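You operate a simulated robot arm through the tools that you are given. There is no shell and no other tool.

You run a simulated robot arm. Do the job below in one go: nothing can be reset, and whatever is moved stays where it is left.

JOB
Charge the store to about 120 bar, then shut it, then idle the pump.
Fine: set the relief knob to 120 before loading the pump; open the store lever and watch the store gauge; leave the cooler lever.
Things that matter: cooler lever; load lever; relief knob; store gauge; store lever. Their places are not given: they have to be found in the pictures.

Only the result counts: the job must be done as asked and must still hold three seconds after the hand-in. Knocking over, shifting, dropping, spilling or breaking anything else fails it.

ROBOT AND FRAMES
A 7-joint arm with a two-finger parallel gripper, fixed in place. Base frame: the origin is at the foot of the arm, x ahead of it, y to its left, z up. Units: m, degrees, N and s.
Its first joint turns from -132.0 to 132.0 degrees. Payload 3.91 kg.
The tool frame sits at the grasp point between the pads (the TCP): z along the fingers, y along the line on which they close. The tips reach 0.03 m beyond it. The gripper opens to 0.11 m. The fingers are 0.02 m wide and 0.01 m thick; the gripper's body (0.048 by 0.112 m) begins 0.055 m behind the TCP.
Orientation is that of the tool frame in the base frame, as a unit quaternion [x, y, z, w]. With the fingers straight down and closing along the base's y, the tool's x points along the base's -x, its y along +y and its z along -z.

CONTROLS
- The arm moves only by the tool jog_arm. Its argument "steps" is a list of rows, each a list of 7 numbers: the shift along the tool's x, y, z in units of 30 mm (1.0 is 30 mm), then the turn, a rotation vector about the tool's x, y, z in units of 4 degrees (1.0 is 4 degrees), then the finger opening in cm, from 0 to 11. In form: [[dx, dy, dz, ax, ay, az, fingers], ...]. A call has 1 to 20 rows; each row shifts and turns the commanded pose from where the row before left it, along the tool's axes as they then stand. A call with a number of a shift or a turn outside -1 to 1 is refused whole. Each row takes 0.2 s and may step no farther than 0.05 m and 8.6 degrees from the row before; otherwise, or with a gripper value out of range, the whole call is refused. Where a pose cannot be reached the arm comes as near as it can. A force on the tool above 40 N (or 10 N above the force at the start of the call, whichever is more), or a blocked arm, ends the call early, and 0.2 s more pass. Each finger travels about 0.108 m/s and halts on what it meets, pressing with about 32 N; the grip force reading is that of the motor and also rises with nothing between the fingers. The clock runs only during rows and for 0.2 s after the last one: add rows that do not move to give the fingers time. It gives the time, the measured TCP pose, the force on the tool (base axes), the opening and the grip force at its end, in the units of the frame above (readings bear some noise), with the torque about the TCP (base axes, N m) and any sound that the robot's microphone picked up, and new pictures: "views" is both (left out), scene, wrist or none.
- Cameras (640 x 400 px; columns grow to the right, rows downward): "scene" is fixed at [0.3952, -0.6569, 1.6691]; the picture's right is [1.00, -0.07, 0.00], its down [-0.02, -0.31, -0.95] and it looks along [0.06, 0.95, -0.31] (base axes); focal length 311 px, centre (320, 200). "wrist" rides on the gripper at [0.072, 0.017, -0.103] in the tool frame; the picture's right is [-0.23, 0.97, 0.00], its down [-0.76, -0.18, -0.62] and it looks along [-0.61, -0.14, 0.78] (tool axes); focal length 222 px, centre (320, 200).
- probe_pixels(camera, pixels): for up to 12 pixels [column, row] of the newest picture of that camera ("zoom" is the newest enlarged one), the place [x, y, z] in the base frame of the surface seen there, good to about 0.003 m, but the place of the scene camera against the robot may be out by one fixed shift of up to 0.012 m in any direction. The clock stands still meanwhile.
- inspect(camera, box): a new picture of the part [left, top, right, bottom] of that camera's present view, enlarged. The clock stands still meanwhile.
- hand_in(): hands the job in; it is judged then, once.

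Unless the task says otherwise, let go and move clear before handing in.

The tools are called as name(argument=value, ...) on one line, values as JSON. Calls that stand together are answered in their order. jog_arm: Moves the arm, as the interface text tells. Its arguments: {"type":"object","properties":{"steps":{"type":"array","items":{"type":"array","items":{"type":"number"}}},"views":{"type":"string","enum":["both","scene","wrist","none"]}},"required":["steps"]} The other tools are called the same way: probe_pixels (camera, pixels) gives the place of the surface under pixels of a picture; inspect (camera, box) takes an enlarged picture of a part of a camera's view; hand_in () hands the job in.

At the start:

```text
t: 0.0
tool_pos: [0.452, 0.4183, 1.358]
ee_rot: [0.0, 1.0, 0.0, 0.0]
contact_force: [-0.2, 0.2, -0.2]
wrist_torque: [-0.03, 0.02, -0.02]
grip_width: 0.1099
gripper_force: 0.0
```

scene: 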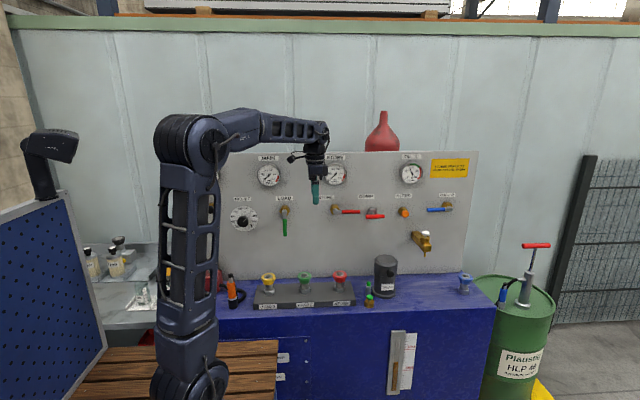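
wrist: 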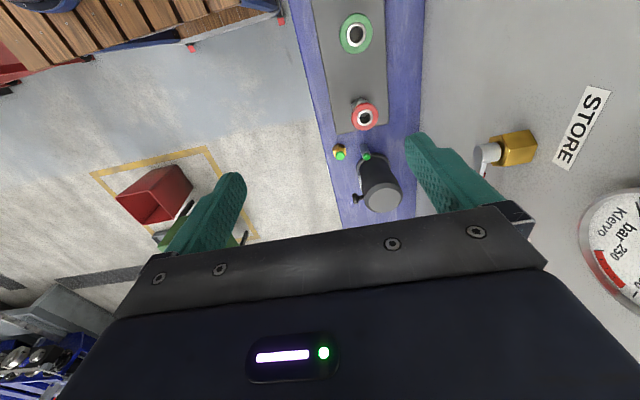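

The scene picture shows a hydraulic panel with three gauges (row ~175), a relief knob near (243,217) and several levers. I'll enlarge the panel to read the labels.

inspect(camera="scene", box=[215, 145, 345, 245])

inspect(camera="scene", box=[310, 145, 480, 255])

```text
4.00 times, centred on (280, 195) of scene
```

zoom: 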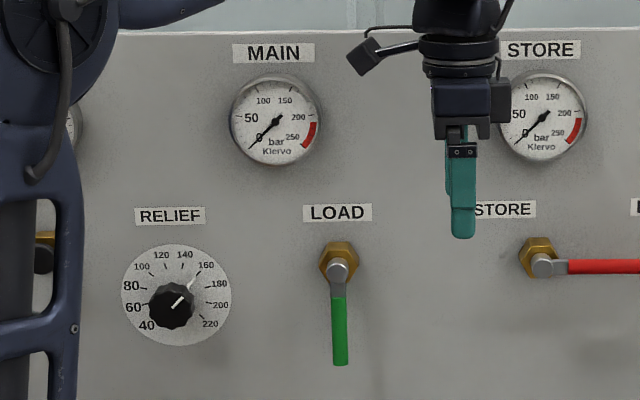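

```text
3.64 times, centred on (395, 200) of scene
```

zoom: 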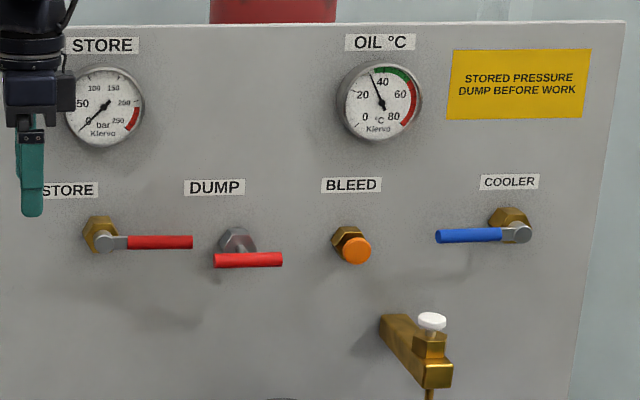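

The panel has RELIEF (pointer near 160), LOAD (handle hanging down), STORE (handle horizontal), DUMP, BLEED and COOLER. I'll get their positions by probing.

probe_pixels(camera="scene", pixels=[[242, 218], [246, 211], [231, 228], [285, 209], [285, 220], [285, 234], [336, 209], [346, 211], [358, 211], [371, 212], [380, 216], [300, 250]])

inspect(camera="scene", box=[225, 195, 265, 240])

inspect(camera="scene", box=[225, 255, 405, 315])

```text
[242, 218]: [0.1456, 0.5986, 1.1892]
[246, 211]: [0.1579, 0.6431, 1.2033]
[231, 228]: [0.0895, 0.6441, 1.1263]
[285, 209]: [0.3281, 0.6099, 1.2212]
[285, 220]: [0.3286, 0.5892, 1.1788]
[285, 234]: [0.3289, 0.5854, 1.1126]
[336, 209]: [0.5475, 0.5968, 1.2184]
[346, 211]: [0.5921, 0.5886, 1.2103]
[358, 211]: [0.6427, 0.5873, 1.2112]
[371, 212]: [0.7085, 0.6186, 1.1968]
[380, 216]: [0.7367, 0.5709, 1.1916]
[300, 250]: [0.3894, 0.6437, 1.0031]
```

```text
8.89 times, centred on (245, 218) of scene
```

zoom: 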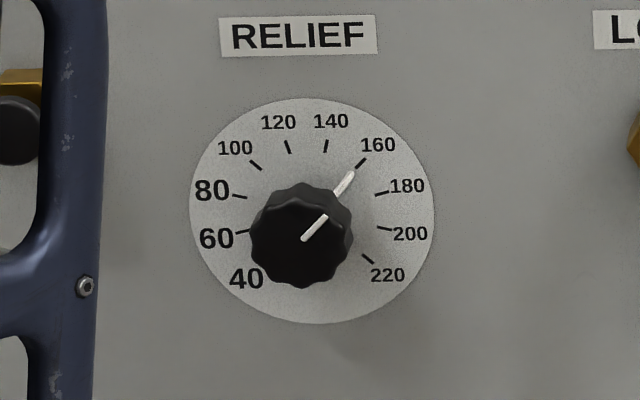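

```text
3.56 times, centred on (315, 285) of scene
```

zoom: 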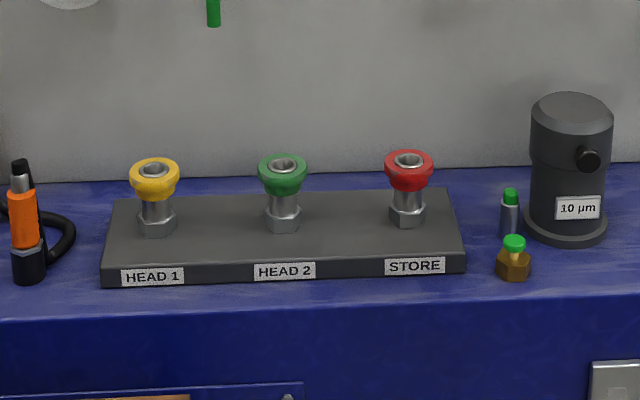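

The relief dial has 160 at about 45° right of top and 120 at about 15° left, so the pointer must turn about 60° anticlockwise. I'll look closer at the levers for signs of which way they swing.

inspect(camera="scene", box=[265, 192, 305, 240])

inspect(camera="scene", box=[325, 190, 395, 234])

inspect(camera="scene", box=[140, 145, 260, 300])

```text
8.33 times, centred on (285, 216) of scene
```

zoom: 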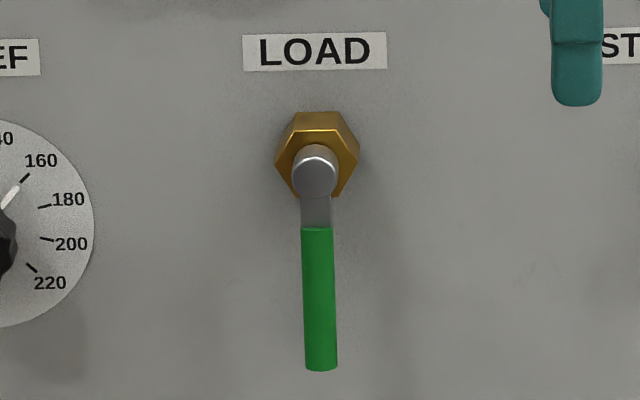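

```text
9.09 times, centred on (360, 212) of scene
```

zoom: 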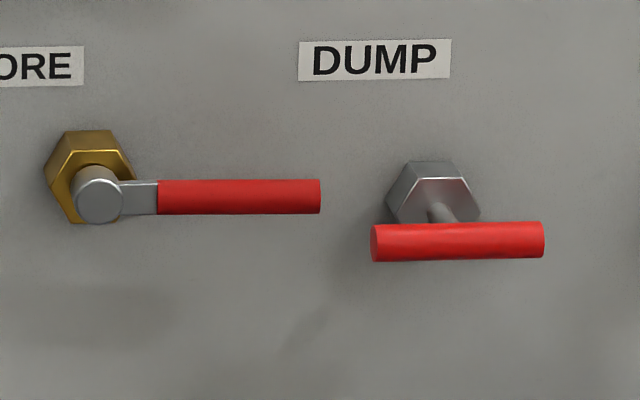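

```text
2.58 times, centred on (200, 222) of scene
```

zoom: 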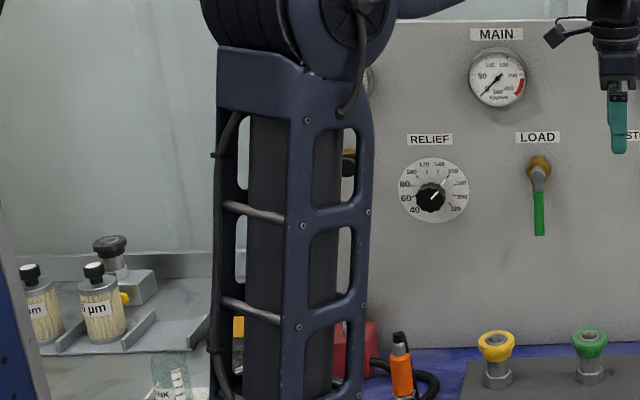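

The target tool pose points the fingers at the panel (+y). I'll turn about tool x by -80° first, staying clear of the panel, and check the result.

jog_arm(steps=[[0, 0, 0, -1, 0, 0, 11], [0, 0, 0, -1, 0, 0, 11], [0, 0, 0, -1, 0, 0, 11], [0, 0, 0, -1, 0, 0, 11], [0, 0, 0, -1, 0, 0, 11], [0, 0, 0, -1, 0, 0, 11], [0, 0, 0, -1, 0, 0, 11], [0, 0, 0, -1, 0, 0, 11], [0, 0, 0, -1, 0, 0, 11], [0, 0, 0, -1, 0, 0, 11], [0, 0, 0, -1, 0, 0, 11], [0, 0, 0, -1, 0, 0, 11], [0, 0, 0, -1, 0, 0, 11], [0, 0, 0, -1, 0, 0, 11], [0, 0, 0, -1, 0, 0, 11], [0, 0, 0, -1, 0, 0, 11], [0, 0, 0, -1, 0, 0, 11], [0, 0, 0, -1, 0, 0, 11], [0, 0, 0, -1, 0, 0, 11], [0, 0, 0, -1, 0, 0, 11]])

```text
t: 4.2
tool_pos: [0.4529, 0.4183, 1.3586]
ee_rot: [0.0, 0.765, 0.643, 0.0]
contact_force: [0.5, 0.4, -0.4]
wrist_torque: [0.02, 0.02, -0.03]
grip_width: 0.1097
gripper_force: 0.1
```

scene: 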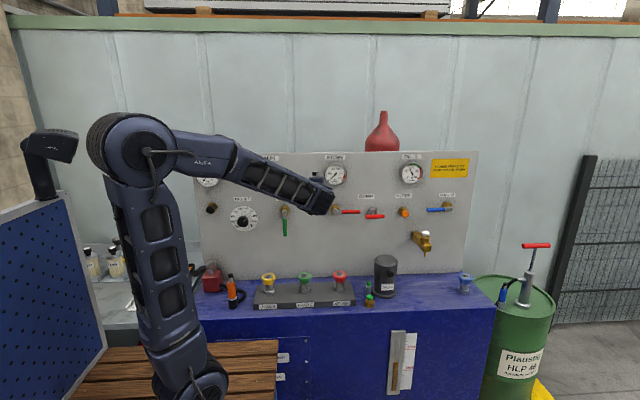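
wrist: 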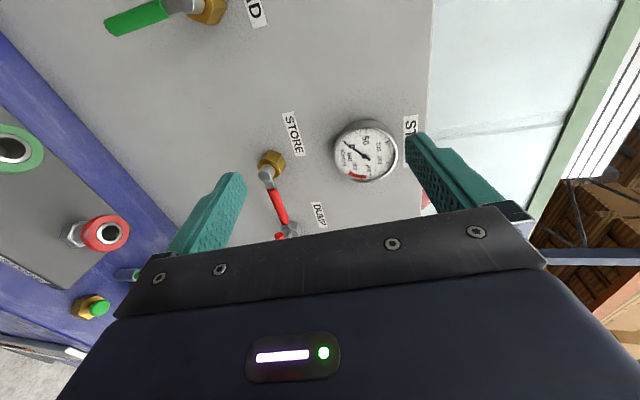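

The arm reoriented cleanly and an extra valve/gauge now shows at the left (208,208). I'll finish the turn to point squarely at the panel and move level with the relief knob, standing off.

jog_arm(steps=[[0, 0, 0, -1, 0, 0, 9], [0, 0, 0, -1, 0, 0, 9], [0, 0, 0, -0.5, 0, 0, 9], [0.9, -0.5, 0, 0, 0, 0, 9], [0.9, -0.5, 0, 0, 0, 0, 9], [0.9, -0.5, 0, 0, 0, 0, 9], [0.9, -0.5, 0, 0, 0, 0, 9], [0.9, -0.5, 0, 0, 0, 0, 9], [0.9, -0.5, 0, 0, 0, 0, 9], [0.9, -0.5, 0, 0, 0, 0, 9], [0.9, -0.5, 0, 0, 0, 0, 9], [0.9, -0.5, 0, 0, 0, 0, 9]])

```text
t: 6.8
tool_pos: [0.2194, 0.4476, 1.2431]
ee_rot: [0.0, 0.708, 0.706, 0.0]
contact_force: [1.0, 0.0, 0.7]
wrist_torque: [-0.03, 0.0, -0.01]
grip_width: 0.0897
gripper_force: 0.1
out of reach, approached as far as the arm can: row 10, 11, 12
```

scene: 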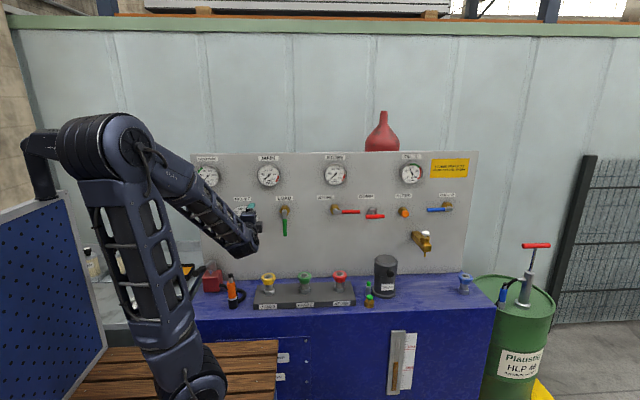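
wrist: 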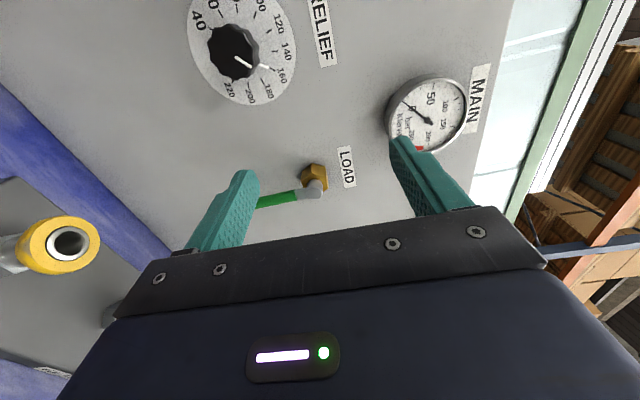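

The near side of reach was the limit (TCP now at y 0.448), but the knob and LOAD lever show well in the wrist view. I'll probe them there for robot-accurate positions.

probe_pixels(camera="wrist", pixels=[[232, 55], [218, 40], [236, 60], [250, 50], [242, 95], [272, 60], [312, 190], [280, 198], [263, 202], [318, 170], [350, 230]])

inspect(camera="wrist", box=[180, 0, 340, 110])

inspect(camera="scene", box=[190, 145, 300, 220])

```text
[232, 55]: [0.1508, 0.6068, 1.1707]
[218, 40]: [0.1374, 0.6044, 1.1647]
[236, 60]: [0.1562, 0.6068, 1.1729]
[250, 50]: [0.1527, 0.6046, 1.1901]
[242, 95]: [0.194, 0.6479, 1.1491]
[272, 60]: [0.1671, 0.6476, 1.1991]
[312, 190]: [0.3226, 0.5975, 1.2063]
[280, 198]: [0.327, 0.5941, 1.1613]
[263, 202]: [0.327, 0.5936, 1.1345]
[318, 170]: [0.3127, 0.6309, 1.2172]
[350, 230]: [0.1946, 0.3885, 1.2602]
```

```text
3.64 times, centred on (260, 55) of wrist
```

zoom: 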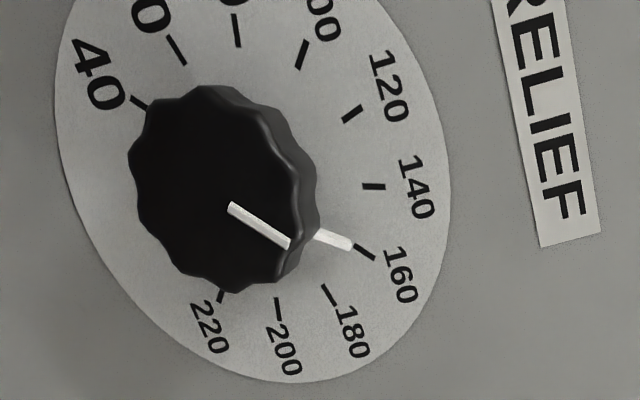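

```text
5.33 times, centred on (245, 182) of scene
```

zoom: 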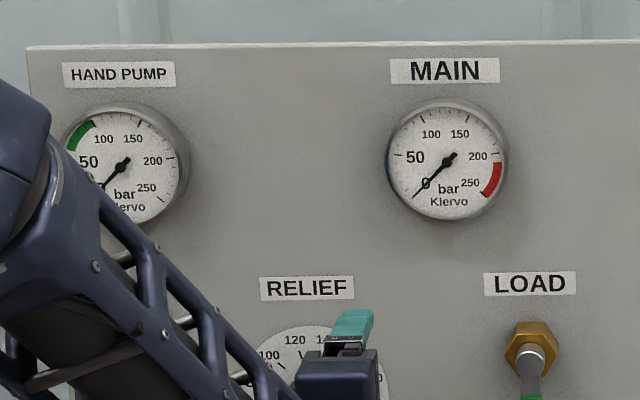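

The relief knob face centre is near (0.15, 0.606, 1.171). I'll re-zoom the wrist view to probe the rim and the pointer ends precisely.

inspect(camera="wrist", box=[180, 0, 340, 110])

probe_pixels(camera="zoom", pixels=[[135, 165], [205, 95], [290, 175], [225, 288], [275, 262], [150, 235], [250, 110], [232, 206], [287, 243], [345, 242], [372, 257], [352, 114]])

```text
3.64 times, centred on (260, 55) of wrist
```

zoom: 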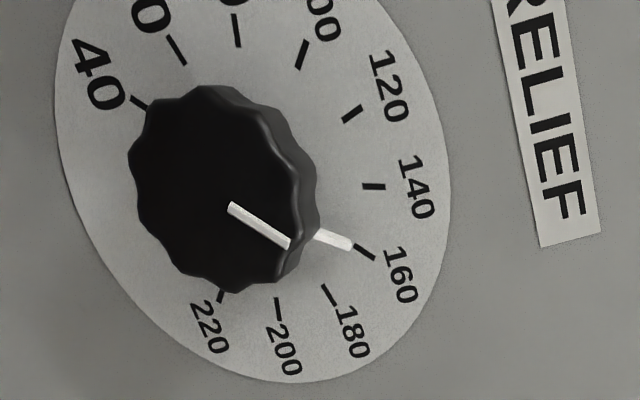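

```text
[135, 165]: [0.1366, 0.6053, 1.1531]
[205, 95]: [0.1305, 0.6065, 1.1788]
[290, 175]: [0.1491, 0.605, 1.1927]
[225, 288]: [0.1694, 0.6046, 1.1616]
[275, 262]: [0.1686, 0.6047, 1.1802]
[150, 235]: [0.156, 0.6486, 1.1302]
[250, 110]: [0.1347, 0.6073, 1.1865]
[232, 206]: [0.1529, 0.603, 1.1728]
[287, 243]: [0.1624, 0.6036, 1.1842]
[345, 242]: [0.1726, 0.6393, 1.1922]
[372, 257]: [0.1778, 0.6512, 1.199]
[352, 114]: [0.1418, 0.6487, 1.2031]
```

The knob centre is about (0.150, 1.1705) with its face at y 0.605, radius about 0.022, and the pointer at about 45° (160). I'll move in front of it to a pre-grasp standoff with the fingers at 7 cm.

jog_arm(steps=[[0, 0, 1, 0, 0, 0, 7], [0, 0, 1, 0, 0, 0, 7], [0.5, -0.45, 0.5, 0, 0, 0, 7], [0.5, -0.45, 0.4, 0, 0, 0, 7], [0.5, -0.45, 0, 0, 0, 0, 7], [0.5, -0.45, 0, 0, 0, 0, 7], [0, 0, 0, 0, 0, 0, 7]])

```text
t: 8.4
tool_pos: [0.1584, 0.5353, 1.188]
ee_rot: [0.001, 0.707, 0.707, 0.001]
contact_force: [-0.3, 0.3, -0.1]
wrist_torque: [0.01, 0.01, 0.03]
grip_width: 0.07
gripper_force: 0.0
out of reach, approached as far as the arm can: row 3
```

scene: 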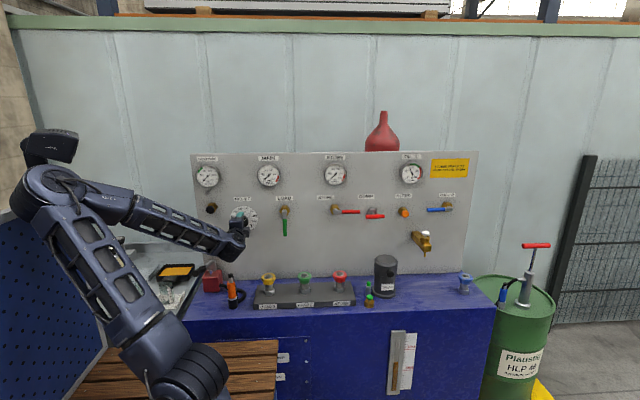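
wrist: 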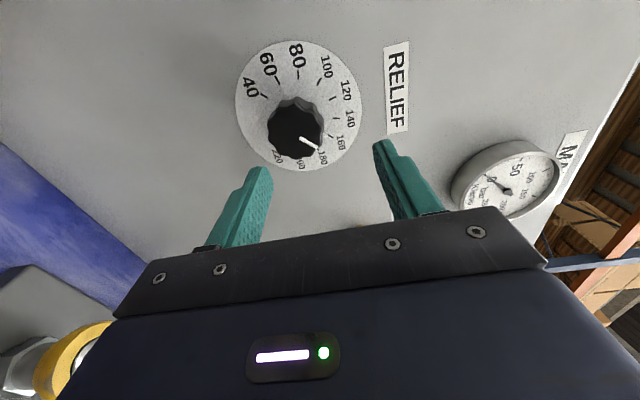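

The hand is now in front of the relief knob, but the elbow at (40,190) is close to the item at (50,148) and the blue board on the left. I'll check the clearance there before going on.

inspect(camera="scene", box=[0, 110, 200, 300])

probe_pixels(camera="scene", pixels=[[50, 145], [70, 148], [38, 188], [60, 190], [20, 300], [70, 220], [25, 180], [100, 200], [100, 290], [8, 230], [150, 300]])

probe_pixels(camera="wrist", pixels=[[277, 110], [300, 107], [318, 128], [300, 155], [272, 145], [296, 130], [303, 138], [316, 148]])

```text
2.11 times, centred on (100, 205) of scene
```

zoom: 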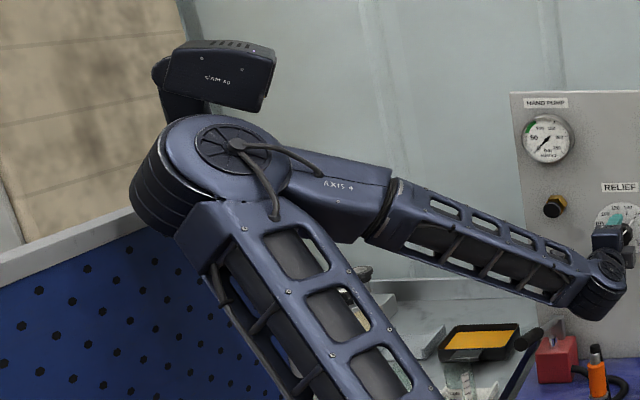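

```text
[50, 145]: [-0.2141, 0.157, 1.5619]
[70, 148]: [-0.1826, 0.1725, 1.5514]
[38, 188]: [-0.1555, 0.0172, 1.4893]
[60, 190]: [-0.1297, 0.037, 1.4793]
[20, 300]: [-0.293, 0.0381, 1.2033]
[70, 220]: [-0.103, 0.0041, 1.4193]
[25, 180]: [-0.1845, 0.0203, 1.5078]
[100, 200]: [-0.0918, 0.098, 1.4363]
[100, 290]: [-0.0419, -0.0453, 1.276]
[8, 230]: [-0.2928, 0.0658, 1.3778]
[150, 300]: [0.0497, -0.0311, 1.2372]
```

```text
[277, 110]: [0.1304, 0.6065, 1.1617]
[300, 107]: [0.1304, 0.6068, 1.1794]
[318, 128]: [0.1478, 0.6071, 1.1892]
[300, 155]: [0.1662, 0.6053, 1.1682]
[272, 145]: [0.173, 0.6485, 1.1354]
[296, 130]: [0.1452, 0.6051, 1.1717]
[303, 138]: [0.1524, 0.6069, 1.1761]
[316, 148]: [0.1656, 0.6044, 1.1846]
```

The elbow is within a few cm of the black device, but moving forward unfolds it away. I'll move forward onto the knob (TCP to about 0.149, 0.597, 1.170) with the fingers still open.

jog_arm(steps=[[0, 0, 0.6, 0, 0, 0, 7], [0.1, -0.3, 0.5, 0, 0, 0, 7], [0.21, -0.3, 0.3, 0, 0, 0, 7], [0, 0, 0.4, 0, 0, 0, 7], [0, 0, 0.26, 0, 0, 0, 7], [0, 0, 0, 0, 0, 0, 7]])

```text
t: 9.3
tool_pos: [0.2083, 0.5557, 1.2386]
ee_rot: [0.088, 0.661, 0.74, -0.086]
contact_force: [-0.4, -0.9, 0.6]
wrist_torque: [-0.01, 0.0, 0.01]
grip_width: 0.0697
gripper_force: 0.0
out of reach, approached as far as the arm can: row 3
stopped in row 4: the arm was blocked; the commanded pose is now the measured one
```

scene: 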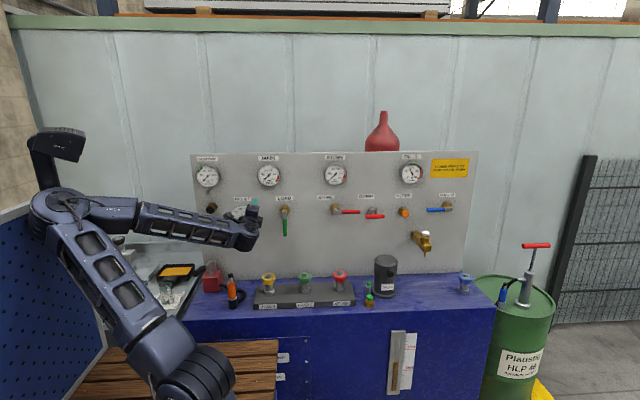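
wrist: 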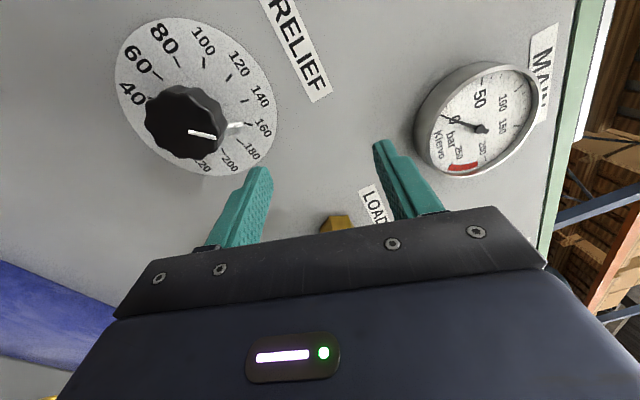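

The call stopped early: the arm was blocked and the tool tilted, with TCP now at (0.208, 0.556, 1.239). I'll look at the elbow and the black device near (57,145) to see whether they touched.

inspect(camera="scene", box=[0, 110, 140, 240])

probe_pixels(camera="scene", pixels=[[50, 145], [70, 148], [38, 200], [60, 205], [28, 205], [45, 175], [80, 145], [40, 185]])

```text
3.08 times, centred on (70, 175) of scene
```

zoom: 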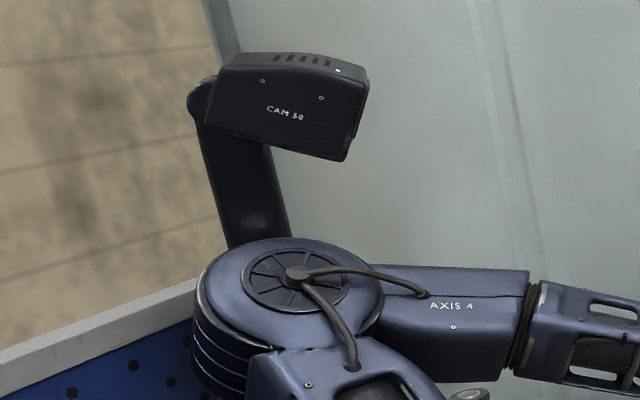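

```text
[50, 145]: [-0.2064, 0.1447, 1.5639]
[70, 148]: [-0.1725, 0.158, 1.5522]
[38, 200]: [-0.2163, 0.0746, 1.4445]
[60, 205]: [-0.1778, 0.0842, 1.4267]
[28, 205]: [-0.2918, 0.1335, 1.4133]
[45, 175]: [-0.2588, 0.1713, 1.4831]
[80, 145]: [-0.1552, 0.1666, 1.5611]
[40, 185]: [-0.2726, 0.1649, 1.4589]
```

The elbow has reached the camera post (CAM 50), which seems to sit about 2 cm differently than before, so this square-on approach folds the arm too much. I'll back out in small moves toward +x and see how the post looks.

jog_arm(steps=[[-0.4, 0, -0.2, 0, 0, 0, 7], [-0.8, 0, -0.2, 0, 0, 0, 7], [-0.8, 0, -0.2, 0, 0, 0, 7], [-0.8, 0.2, -0.2, 0, 0, 0, 7]], views="scene")

inspect(camera="scene", box=[0, 110, 140, 240])

```text
t: 10.3
tool_pos: [0.2674, 0.5405, 1.2176]
ee_rot: [0.075, 0.667, 0.737, -0.079]
contact_force: [0.2, -0.4, 0.2]
wrist_torque: [0.01, 0.01, -0.05]
grip_width: 0.0698
gripper_force: 0.1
```

scene: 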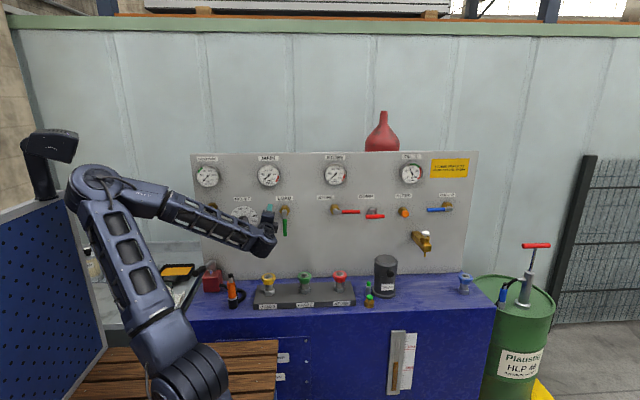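

```text
3.08 times, centred on (70, 175) of scene
```

zoom: 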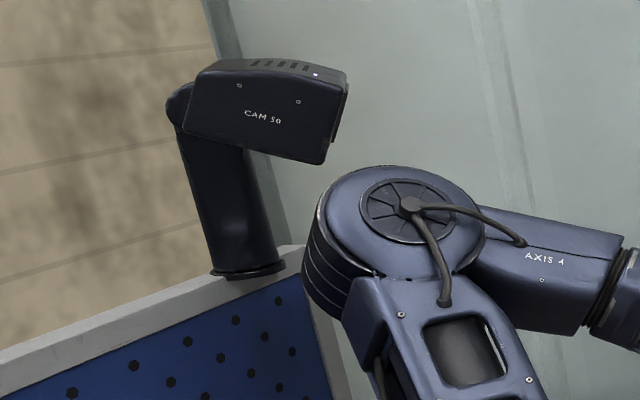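

The post returned to where it was before (text "CAM 50" at the same pixel), and the elbow is now clear. I'll straighten the tool and yaw it 40° in place, so the wrist sits to the right of the knob and the arm is less folded.

jog_arm(steps=[[0, 0, 0, 0, 0, -1, 7], [0, 0, 0, 0, 0, -1, 7], [0, 0, 0, 0, 0, -1, 7], [0, 0, 0, 0.7, 0, 0, 7], [0, 0, 0, 0.7, 0, 0, 7], [0, 0, 0, 0, 1, 0, 7], [0, 0, 0, 0, 1, 0, 7], [0, 0, 0, 0, 1, 0, 7], [0, 0, 0, 0, 1, 0, 7], [0, 0, 0, 0, 1, 0, 7], [0, 0, 0, 0, 1, 0, 7], [0, 0, 0, 0, 1, 0, 7], [0, 0, 0, 0, 1, 0, 7], [0, 0, 0, 0, 1, 0, 7], [0, 0, 0, 0, 1, 0, 7]])

```text
t: 13.5
tool_pos: [0.2678, 0.54, 1.2173]
ee_rot: [-0.237, 0.663, 0.667, -0.243]
contact_force: [-0.2, 0.0, -0.6]
wrist_torque: [0.0, 0.0, 0.01]
grip_width: 0.0699
gripper_force: 0.0
```

scene: 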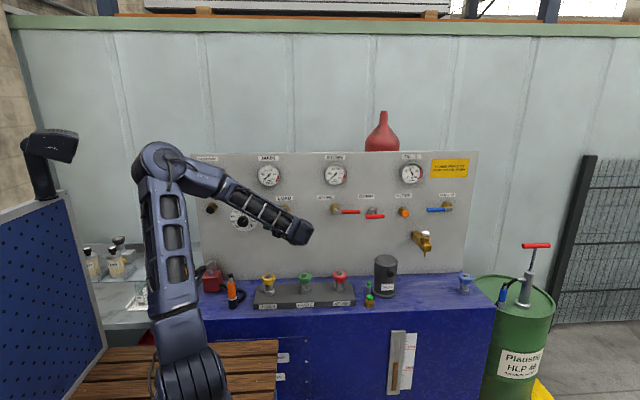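
wrist: 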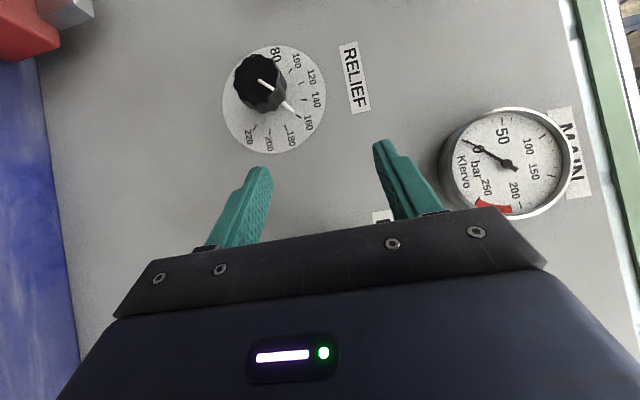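

The elbow is now well away from the post and the tool is yawed 40° as planned. I'll move to a pre-grasp point 7 cm back from the knob along the tool axis.

jog_arm(steps=[[0.5, -0.52, 0.2, 0, 0, 0, 7], [0.5, -0.52, 0.6, 0, 0, 0, 7], [0.5, -0.52, 0.6, 0, 0, 0, 7], [0, 0, 0.6, 0, 0, 0, 7], [0, 0, 0, 0, 0, 0, 7]])

```text
t: 14.7
tool_pos: [0.1932, 0.5576, 1.1731]
ee_rot: [-0.236, 0.664, 0.667, -0.242]
contact_force: [0.5, -0.5, 0.0]
wrist_torque: [-0.01, 0.01, 0.01]
grip_width: 0.0702
gripper_force: 0.1
```

scene: 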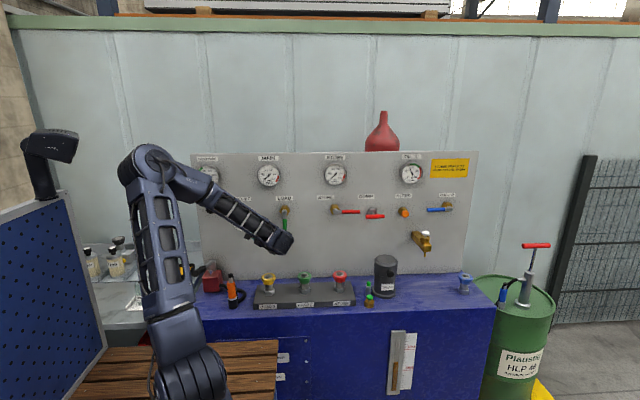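
wrist: 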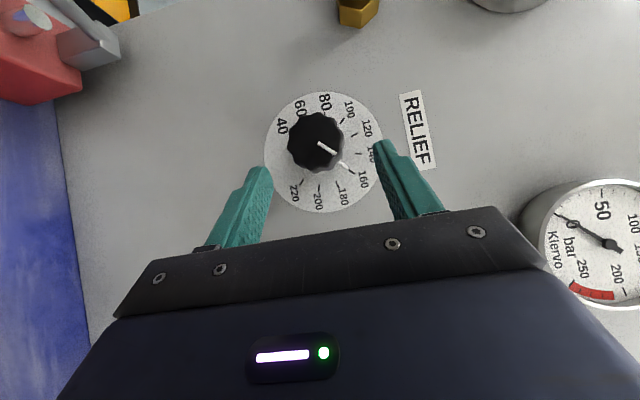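

The knob at (316,142) sits between the fingers in the wrist view. I'll probe its rim once more before closing in.

probe_pixels(camera="wrist", pixels=[[293, 133], [312, 118], [336, 130], [337, 148], [320, 168], [298, 158], [315, 142], [342, 163], [352, 173], [355, 135], [320, 143], [333, 152]])

inspect(camera="wrist", box=[260, 85, 390, 215])

```text
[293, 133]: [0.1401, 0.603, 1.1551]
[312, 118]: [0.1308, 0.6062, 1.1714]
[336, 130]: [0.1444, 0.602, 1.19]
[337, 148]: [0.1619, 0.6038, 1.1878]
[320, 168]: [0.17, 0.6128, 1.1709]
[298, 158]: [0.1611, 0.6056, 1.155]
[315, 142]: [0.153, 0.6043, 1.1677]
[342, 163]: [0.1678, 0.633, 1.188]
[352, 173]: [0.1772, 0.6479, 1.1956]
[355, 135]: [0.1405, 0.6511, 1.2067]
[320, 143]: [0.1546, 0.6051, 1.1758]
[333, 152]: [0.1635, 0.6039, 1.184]
```

```text
3.08 times, centred on (325, 150) of wrist
```

zoom: 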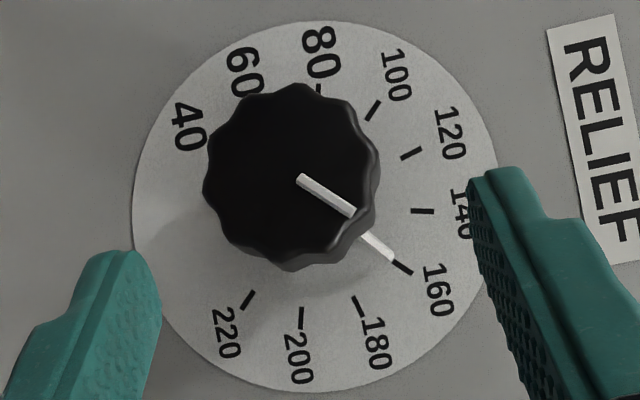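

The knob axis is at about (0.1505, 1.171). I'll move in along the tool axis to put the pads over it, then close.

jog_arm(steps=[[-0.06, -0.07, 0.6, 0, 0, 0, 7], [0, 0, 0.6, 0, 0, 0, 7], [0, 0, 0.6, 0, 0, 0, 7], [0, 0, 0.45, 0, 0, 0, 7], [0, 0, 0, 0, 0, 0, 7]])

```text
t: 15.9
tool_pos: [0.1513, 0.6096, 1.1714]
ee_rot: [-0.237, 0.664, 0.667, -0.242]
contact_force: [-0.1, -0.7, 0.3]
wrist_torque: [-0.01, 0.02, -0.02]
grip_width: 0.07
gripper_force: 0.0
```

scene: 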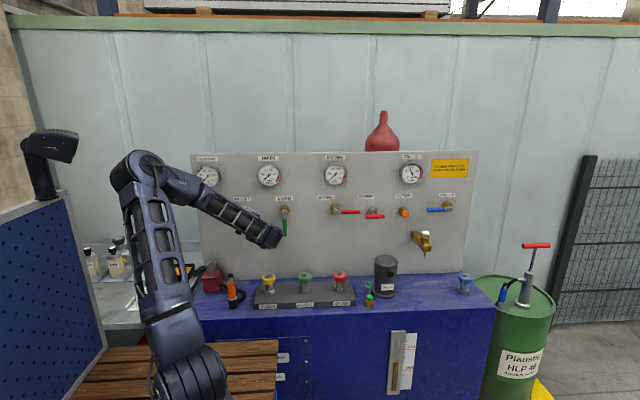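
wrist: 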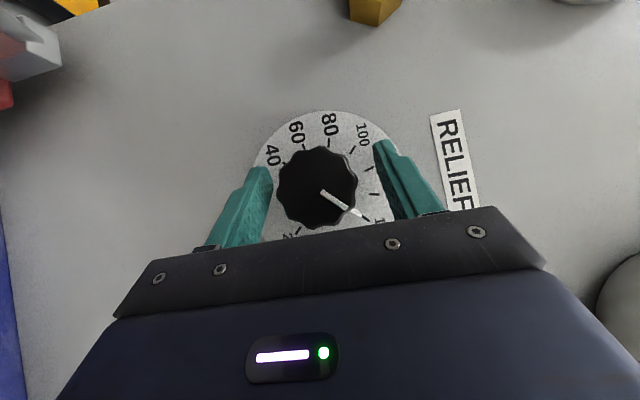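

The knob is between the pads with the force near zero. I'll close on it and then turn 12° as a test.

jog_arm(steps=[[0, 0, 0, 0, 0, 0, 4.5], [0, 0, 0, 0, 0, 0, 3], [0, 0, 0, 0, 0, 0, 3], [0, 0, 0, 0, 0, 0, 3], [0, 0, 0, 0.643, 0, -0.766, 3], [0, 0, 0, 0.643, 0, -0.766, 3], [0, 0, 0, 0.643, 0, -0.766, 3], [0, 0, 0, 0, 0, 0, 3]])

inspect(camera="wrist", box=[250, 100, 400, 240])

```text
t: 17.3
tool_pos: [0.1503, 0.6104, 1.171]
ee_rot: [-0.276, 0.678, 0.65, -0.203]
contact_force: [-1.8, 4.4, -5.0]
wrist_torque: [0.84, -0.01, -0.99]
grip_width: 0.0438
gripper_force: 45.0
stopped in row 6: the force on the tool passed its limit at 41 N (the readings are from after the stop); the commanded pose is now the measured one
```

scene: 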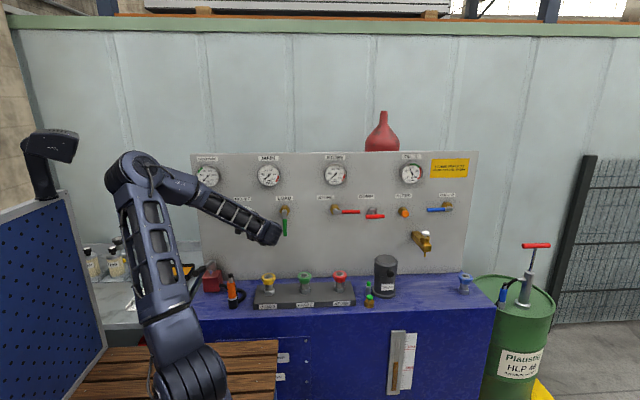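
wrist: 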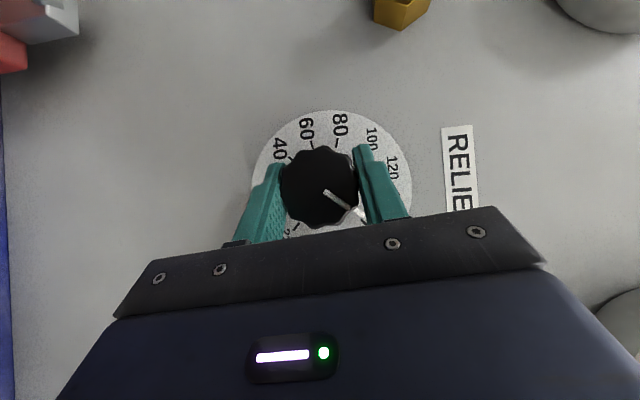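

```text
2.86 times, centred on (325, 170) of wrist
```

zoom: 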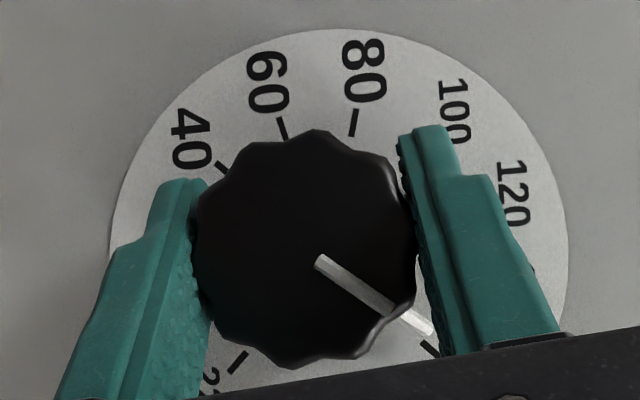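

The turn stopped on the force limit, though the residual torque about the knob axis is about zero. I'll probe the pointer to see if the knob actually turned.

probe_pixels(camera="zoom", pixels=[[322, 262], [350, 281], [385, 305], [408, 318], [427, 329], [428, 347], [235, 362], [283, 128], [353, 122], [305, 250], [200, 220], [300, 360]])

```text
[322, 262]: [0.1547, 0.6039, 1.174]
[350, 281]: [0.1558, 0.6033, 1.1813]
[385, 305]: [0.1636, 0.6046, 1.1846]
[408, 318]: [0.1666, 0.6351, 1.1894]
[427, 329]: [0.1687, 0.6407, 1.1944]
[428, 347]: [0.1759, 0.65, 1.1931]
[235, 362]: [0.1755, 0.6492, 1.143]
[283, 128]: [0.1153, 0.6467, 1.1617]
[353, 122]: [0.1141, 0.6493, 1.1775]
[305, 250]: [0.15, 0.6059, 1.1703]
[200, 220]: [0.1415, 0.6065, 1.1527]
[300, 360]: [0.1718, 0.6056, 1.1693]
```

The pointer tip now sits at about 38° (it was 46°), so the knob does turn with the grip. I'll continue in smaller increments to keep the forces down.

jog_arm(steps=[[0, 0, 0, 0.32, 0, -0.38, 3], [0, 0, 0, 0.32, 0, -0.38, 3], [0, 0, 0, 0.32, 0, -0.38, 3], [0, 0, 0, 0.32, 0, -0.38, 3], [0, 0, 0, 0.32, 0, -0.38, 3], [0, 0, 0, 0.32, 0, -0.38, 3], [0, 0, 0, 0, 0, 0, 3]], views="wrist")

```text
t: 18.9
tool_pos: [0.1516, 0.6111, 1.1692]
ee_rot: [-0.341, 0.697, 0.617, -0.131]
contact_force: [2.9, 0.9, -13.0]
wrist_torque: [0.7, 0.01, -0.52]
grip_width: 0.0437
gripper_force: 45.4
```

wrist: 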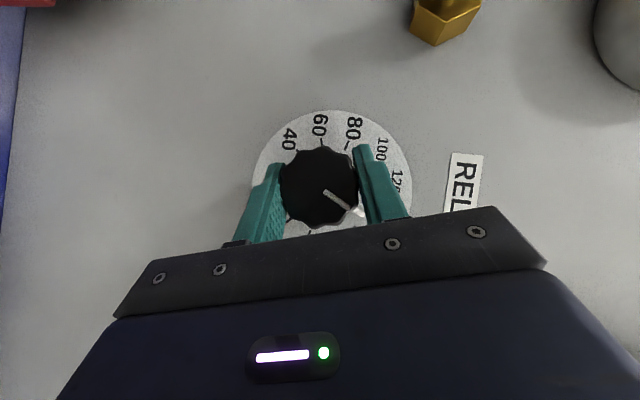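

The knob follows: about 18.5° turned so far with low force. I'll carry on another 20° and then measure.

jog_arm(steps=[[0, 0, 0, 0.32, 0, -0.385, 3], [0, 0, 0, 0.32, 0, -0.385, 3], [0, 0, 0, 0.32, 0, -0.385, 3], [0, 0, 0, 0.32, 0, -0.385, 3], [0, 0, 0, 0.32, 0, -0.385, 3], [0, 0, 0, 0.32, 0, -0.385, 3], [0, 0, 0, 0.32, 0, -0.385, 3], [0, 0, 0, 0.32, 0, -0.385, 3], [0, 0, 0, 0.32, 0, -0.385, 3], [0, 0, 0, 0.32, 0, -0.385, 3]])

```text
t: 21.1
tool_pos: [0.1513, 0.6111, 1.1703]
ee_rot: [-0.444, 0.708, 0.549, -0.01]
contact_force: [-0.9, 7.0, 1.4]
wrist_torque: [0.1, 0.02, 0.69]
grip_width: 0.0437
gripper_force: 45.3
```

scene: 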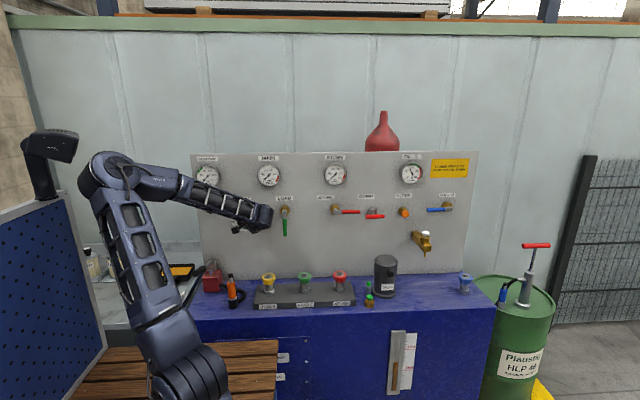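
wrist: 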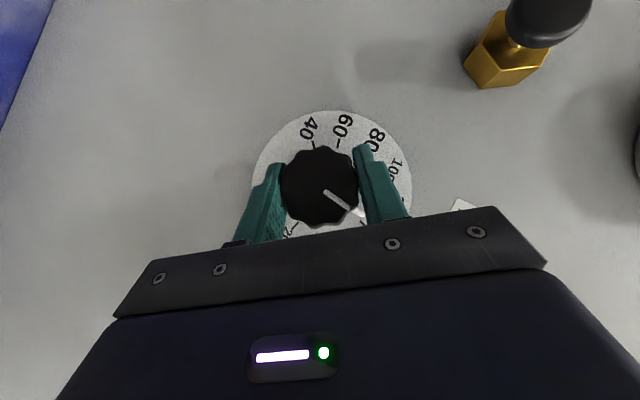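

Turned about 38.6° in total with low force; about 21° remain to reach 120. I'll do the rest in the same small steps.

jog_arm(steps=[[0, 0, 0, 0.32, 0, -0.385, 3], [0, 0, 0, 0.32, 0, -0.385, 3], [0, 0, 0, 0.32, 0, -0.385, 3], [0, 0, 0, 0.32, 0, -0.385, 3], [0, 0, 0, 0.32, 0, -0.385, 3], [0, 0, 0, 0.32, 0, -0.385, 3], [0, 0, 0, 0.32, 0, -0.385, 3], [0, 0, 0, 0.32, 0, -0.385, 3], [0, 0, 0, 0.32, 0, -0.385, 3], [0, 0, 0, 0.32, 0, -0.385, 3]])

inspect(camera="wrist", box=[250, 100, 400, 240])

```text
t: 23.3
tool_pos: [0.1509, 0.6113, 1.17]
ee_rot: [-0.533, 0.7, 0.462, 0.114]
contact_force: [-9.6, 11.3, 13.7]
wrist_torque: [-0.15, 0.01, 0.85]
grip_width: 0.0436
gripper_force: 44.5
```

scene: 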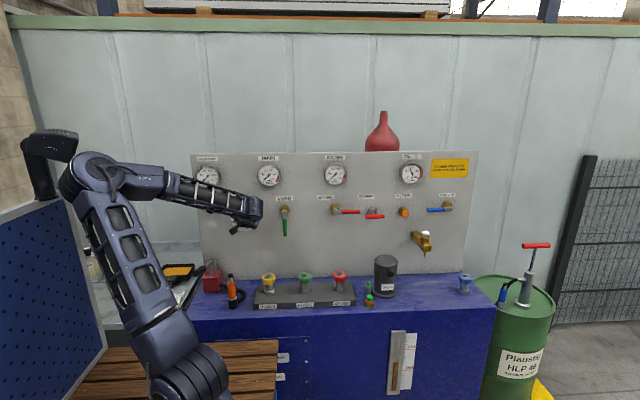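
wrist: 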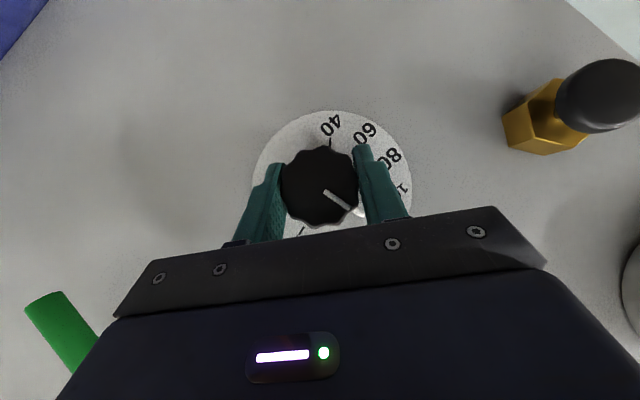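

```text
2.86 times, centred on (325, 170) of wrist
```

zoom: 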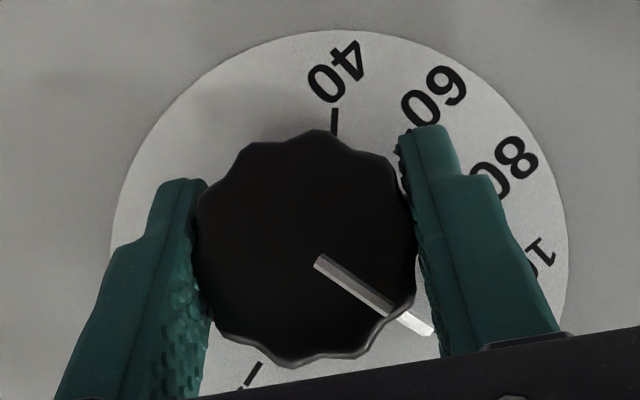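

About 58.7° turned in total. I'll probe the pointer ends to compute its true angle.

probe_pixels(camera="zoom", pixels=[[322, 262], [350, 281], [385, 306], [408, 320], [425, 329], [430, 333], [305, 250], [334, 118], [335, 128]])

```text
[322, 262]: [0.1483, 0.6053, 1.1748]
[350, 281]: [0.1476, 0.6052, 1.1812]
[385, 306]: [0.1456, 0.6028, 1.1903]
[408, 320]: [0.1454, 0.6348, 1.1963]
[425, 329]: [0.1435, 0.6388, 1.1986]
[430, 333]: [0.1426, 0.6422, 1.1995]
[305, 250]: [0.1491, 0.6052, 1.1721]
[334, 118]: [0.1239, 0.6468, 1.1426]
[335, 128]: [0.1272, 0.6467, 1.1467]
```

The pointer lies at about -13° to -15° from top, i.e. about 120. I'll release, back straight off along the tool axis and check the dial face.

jog_arm(steps=[[0, 0, 0, 0, 0, 0, 4.6], [0, 0, 0, 0, 0, 0, 7], [0, 0, 0, 0, 0, 0, 7], [0, 0, -0.5, 0, 0, 0, 7], [0, 0, -0.8, 0, 0, 0, 7], [0, 0, -0.8, 0, 0, 0, 7], [0, 0, -0.5, 0, 0, 0, 7]])

inspect(camera="wrist", box=[250, 80, 400, 220])

inspect(camera="scene", box=[225, 195, 265, 240])

```text
t: 24.9
tool_pos: [0.1766, 0.5497, 1.2142]
ee_rot: [-0.533, 0.7, 0.462, 0.113]
contact_force: [-0.5, 0.5, 0.3]
wrist_torque: [0.0, 0.0, -0.03]
grip_width: 0.0703
gripper_force: 0.0
```

scene: 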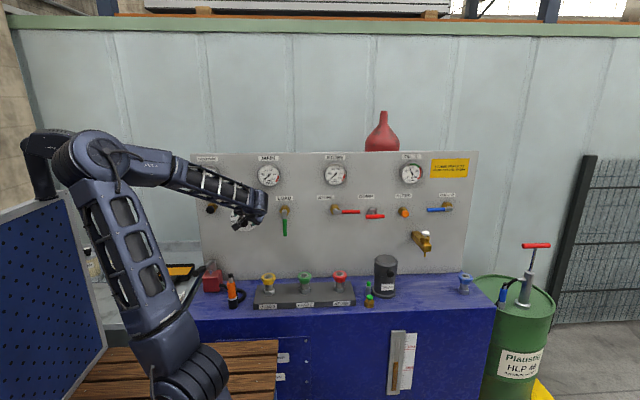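
wrist: 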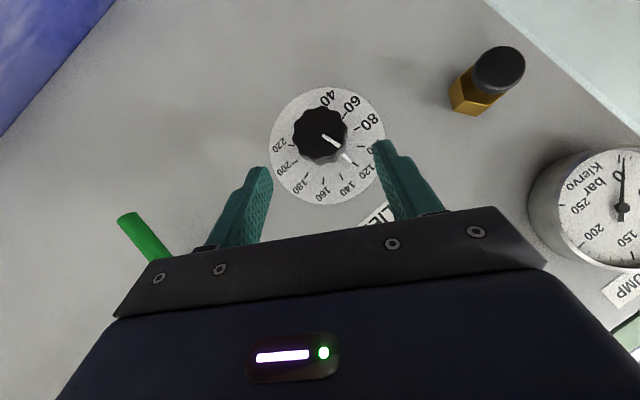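

```text
2.86 times, centred on (325, 150) of wrist
```

zoom: 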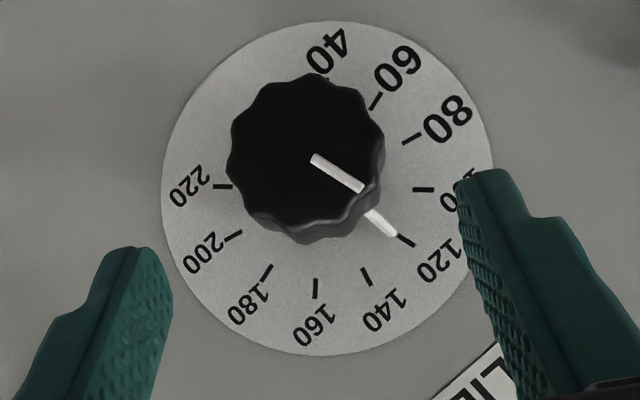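

```text
8.89 times, centred on (245, 218) of scene
```

zoom: 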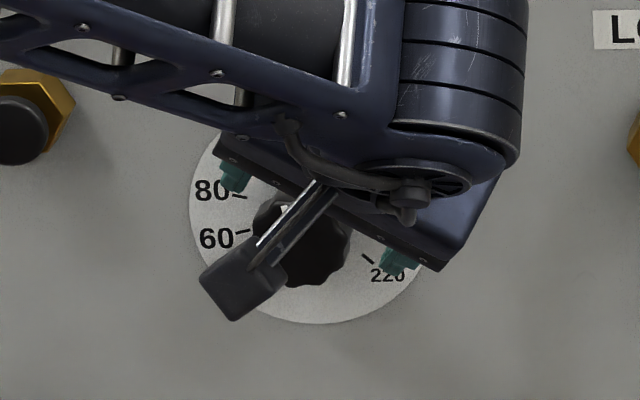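

The pointer is right at the 120 tick, so relief is set. Next I'll swing the tool back in free space to the yawed orientation, close the fingers to a peg, and head for the LOAD lever.

jog_arm(steps=[[0, 0, 0, -0.643, 0, 0.766, 4], [0, 0, 0, -0.643, 0, 0.766, 2], [0, 0, 0, -0.643, 0, 0.766, 0], [0, 0, 0, -0.643, 0, 0.766, 0], [0, 0, 0, -0.643, 0, 0.766, 0], [0, 0, 0, -0.643, 0, 0.766, 0], [0, 0, 0, -0.643, 0, 0.766, 0], [0, 0, 0, -0.643, 0, 0.766, 0], [0, 0, 0, -0.643, 0, 0.766, 0], [0, 0, 0, -0.643, 0, 0.766, 0], [0, 0, 0, -0.643, 0, 0.766, 0], [0, 0, 0, -0.643, 0, 0.766, 0], [0, 0, 0, -0.643, 0, 0.766, 0], [0, 0, 0, -0.643, 0, 0.766, 0], [0, 0, 0, -0.45, 0, 0.54, 0]])

```text
t: 28.1
tool_pos: [0.1771, 0.5506, 1.2118]
ee_rot: [-0.238, 0.663, 0.666, -0.244]
contact_force: [-0.3, 0.1, 0.0]
wrist_torque: [-0.01, -0.01, 0.01]
grip_width: 0.0
gripper_force: 32.0
```

scene: 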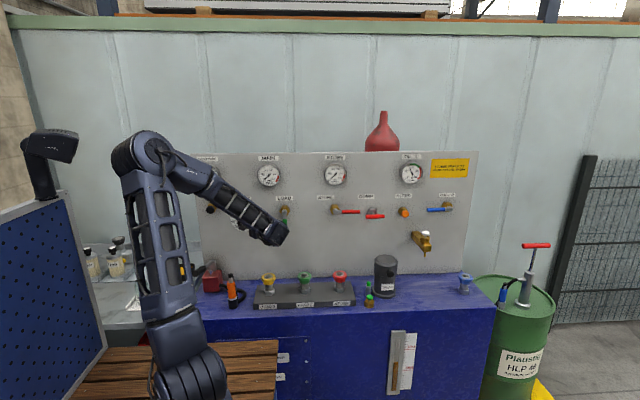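
wrist: 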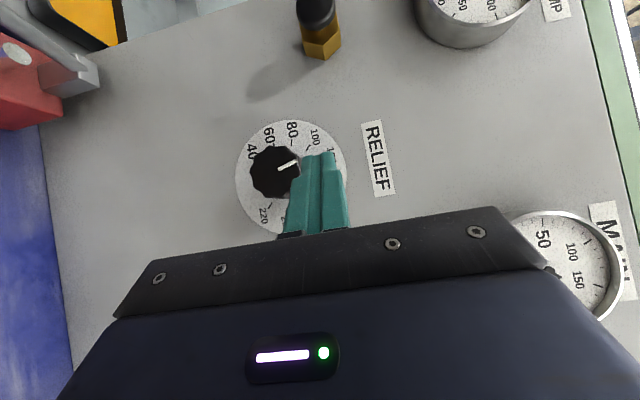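

Fingers are closed as a peg and the arm is clear. I'll shift over to the left of the LOAD handle at a standoff and reduce the yaw to about 12°.

jog_arm(steps=[[-0.55, -0.6, -0.68, 0, 0, 0, 0], [-0.55, -0.6, -0.68, 0, 0, 0, 0], [-0.55, -0.6, -0.68, 0, 0, 0, 0], [-0.55, -0.6, -0.68, 0, 0, 0, 0], [0, 0, 0, 0, -1, 0, 0], [0, 0, 0, 0, -1, 0, 0], [0, 0, 0, 0, -1, 0, 0], [0, 0, 0, 0, -1, 0, 0], [0, 0, 0, 0, -1, 0, 0], [0, 0, 0, 0, -1, 0, 0], [0, 0, 0, 0, -1, 0, 0]])

```text
t: 30.5
tool_pos: [0.2797, 0.5292, 1.1387]
ee_rot: [-0.069, 0.703, 0.704, -0.075]
contact_force: [0.5, 0.4, 0.0]
wrist_torque: [-0.02, 0.03, 0.02]
grip_width: 0.0
gripper_force: 31.7
```

scene: 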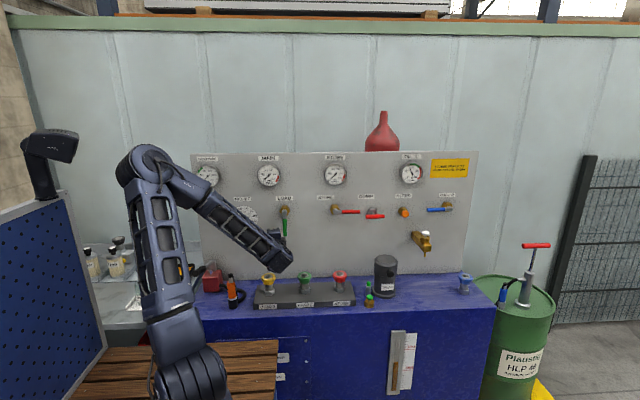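
wrist: 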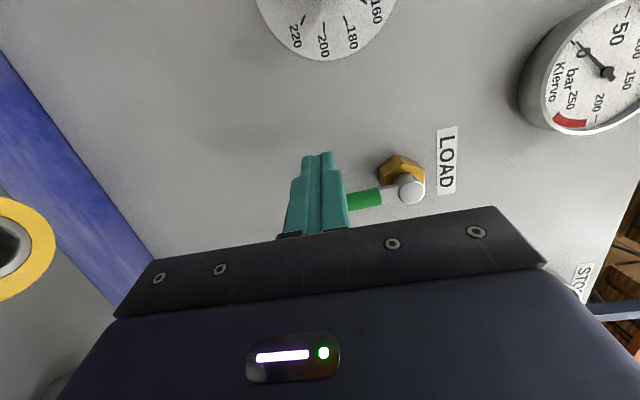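

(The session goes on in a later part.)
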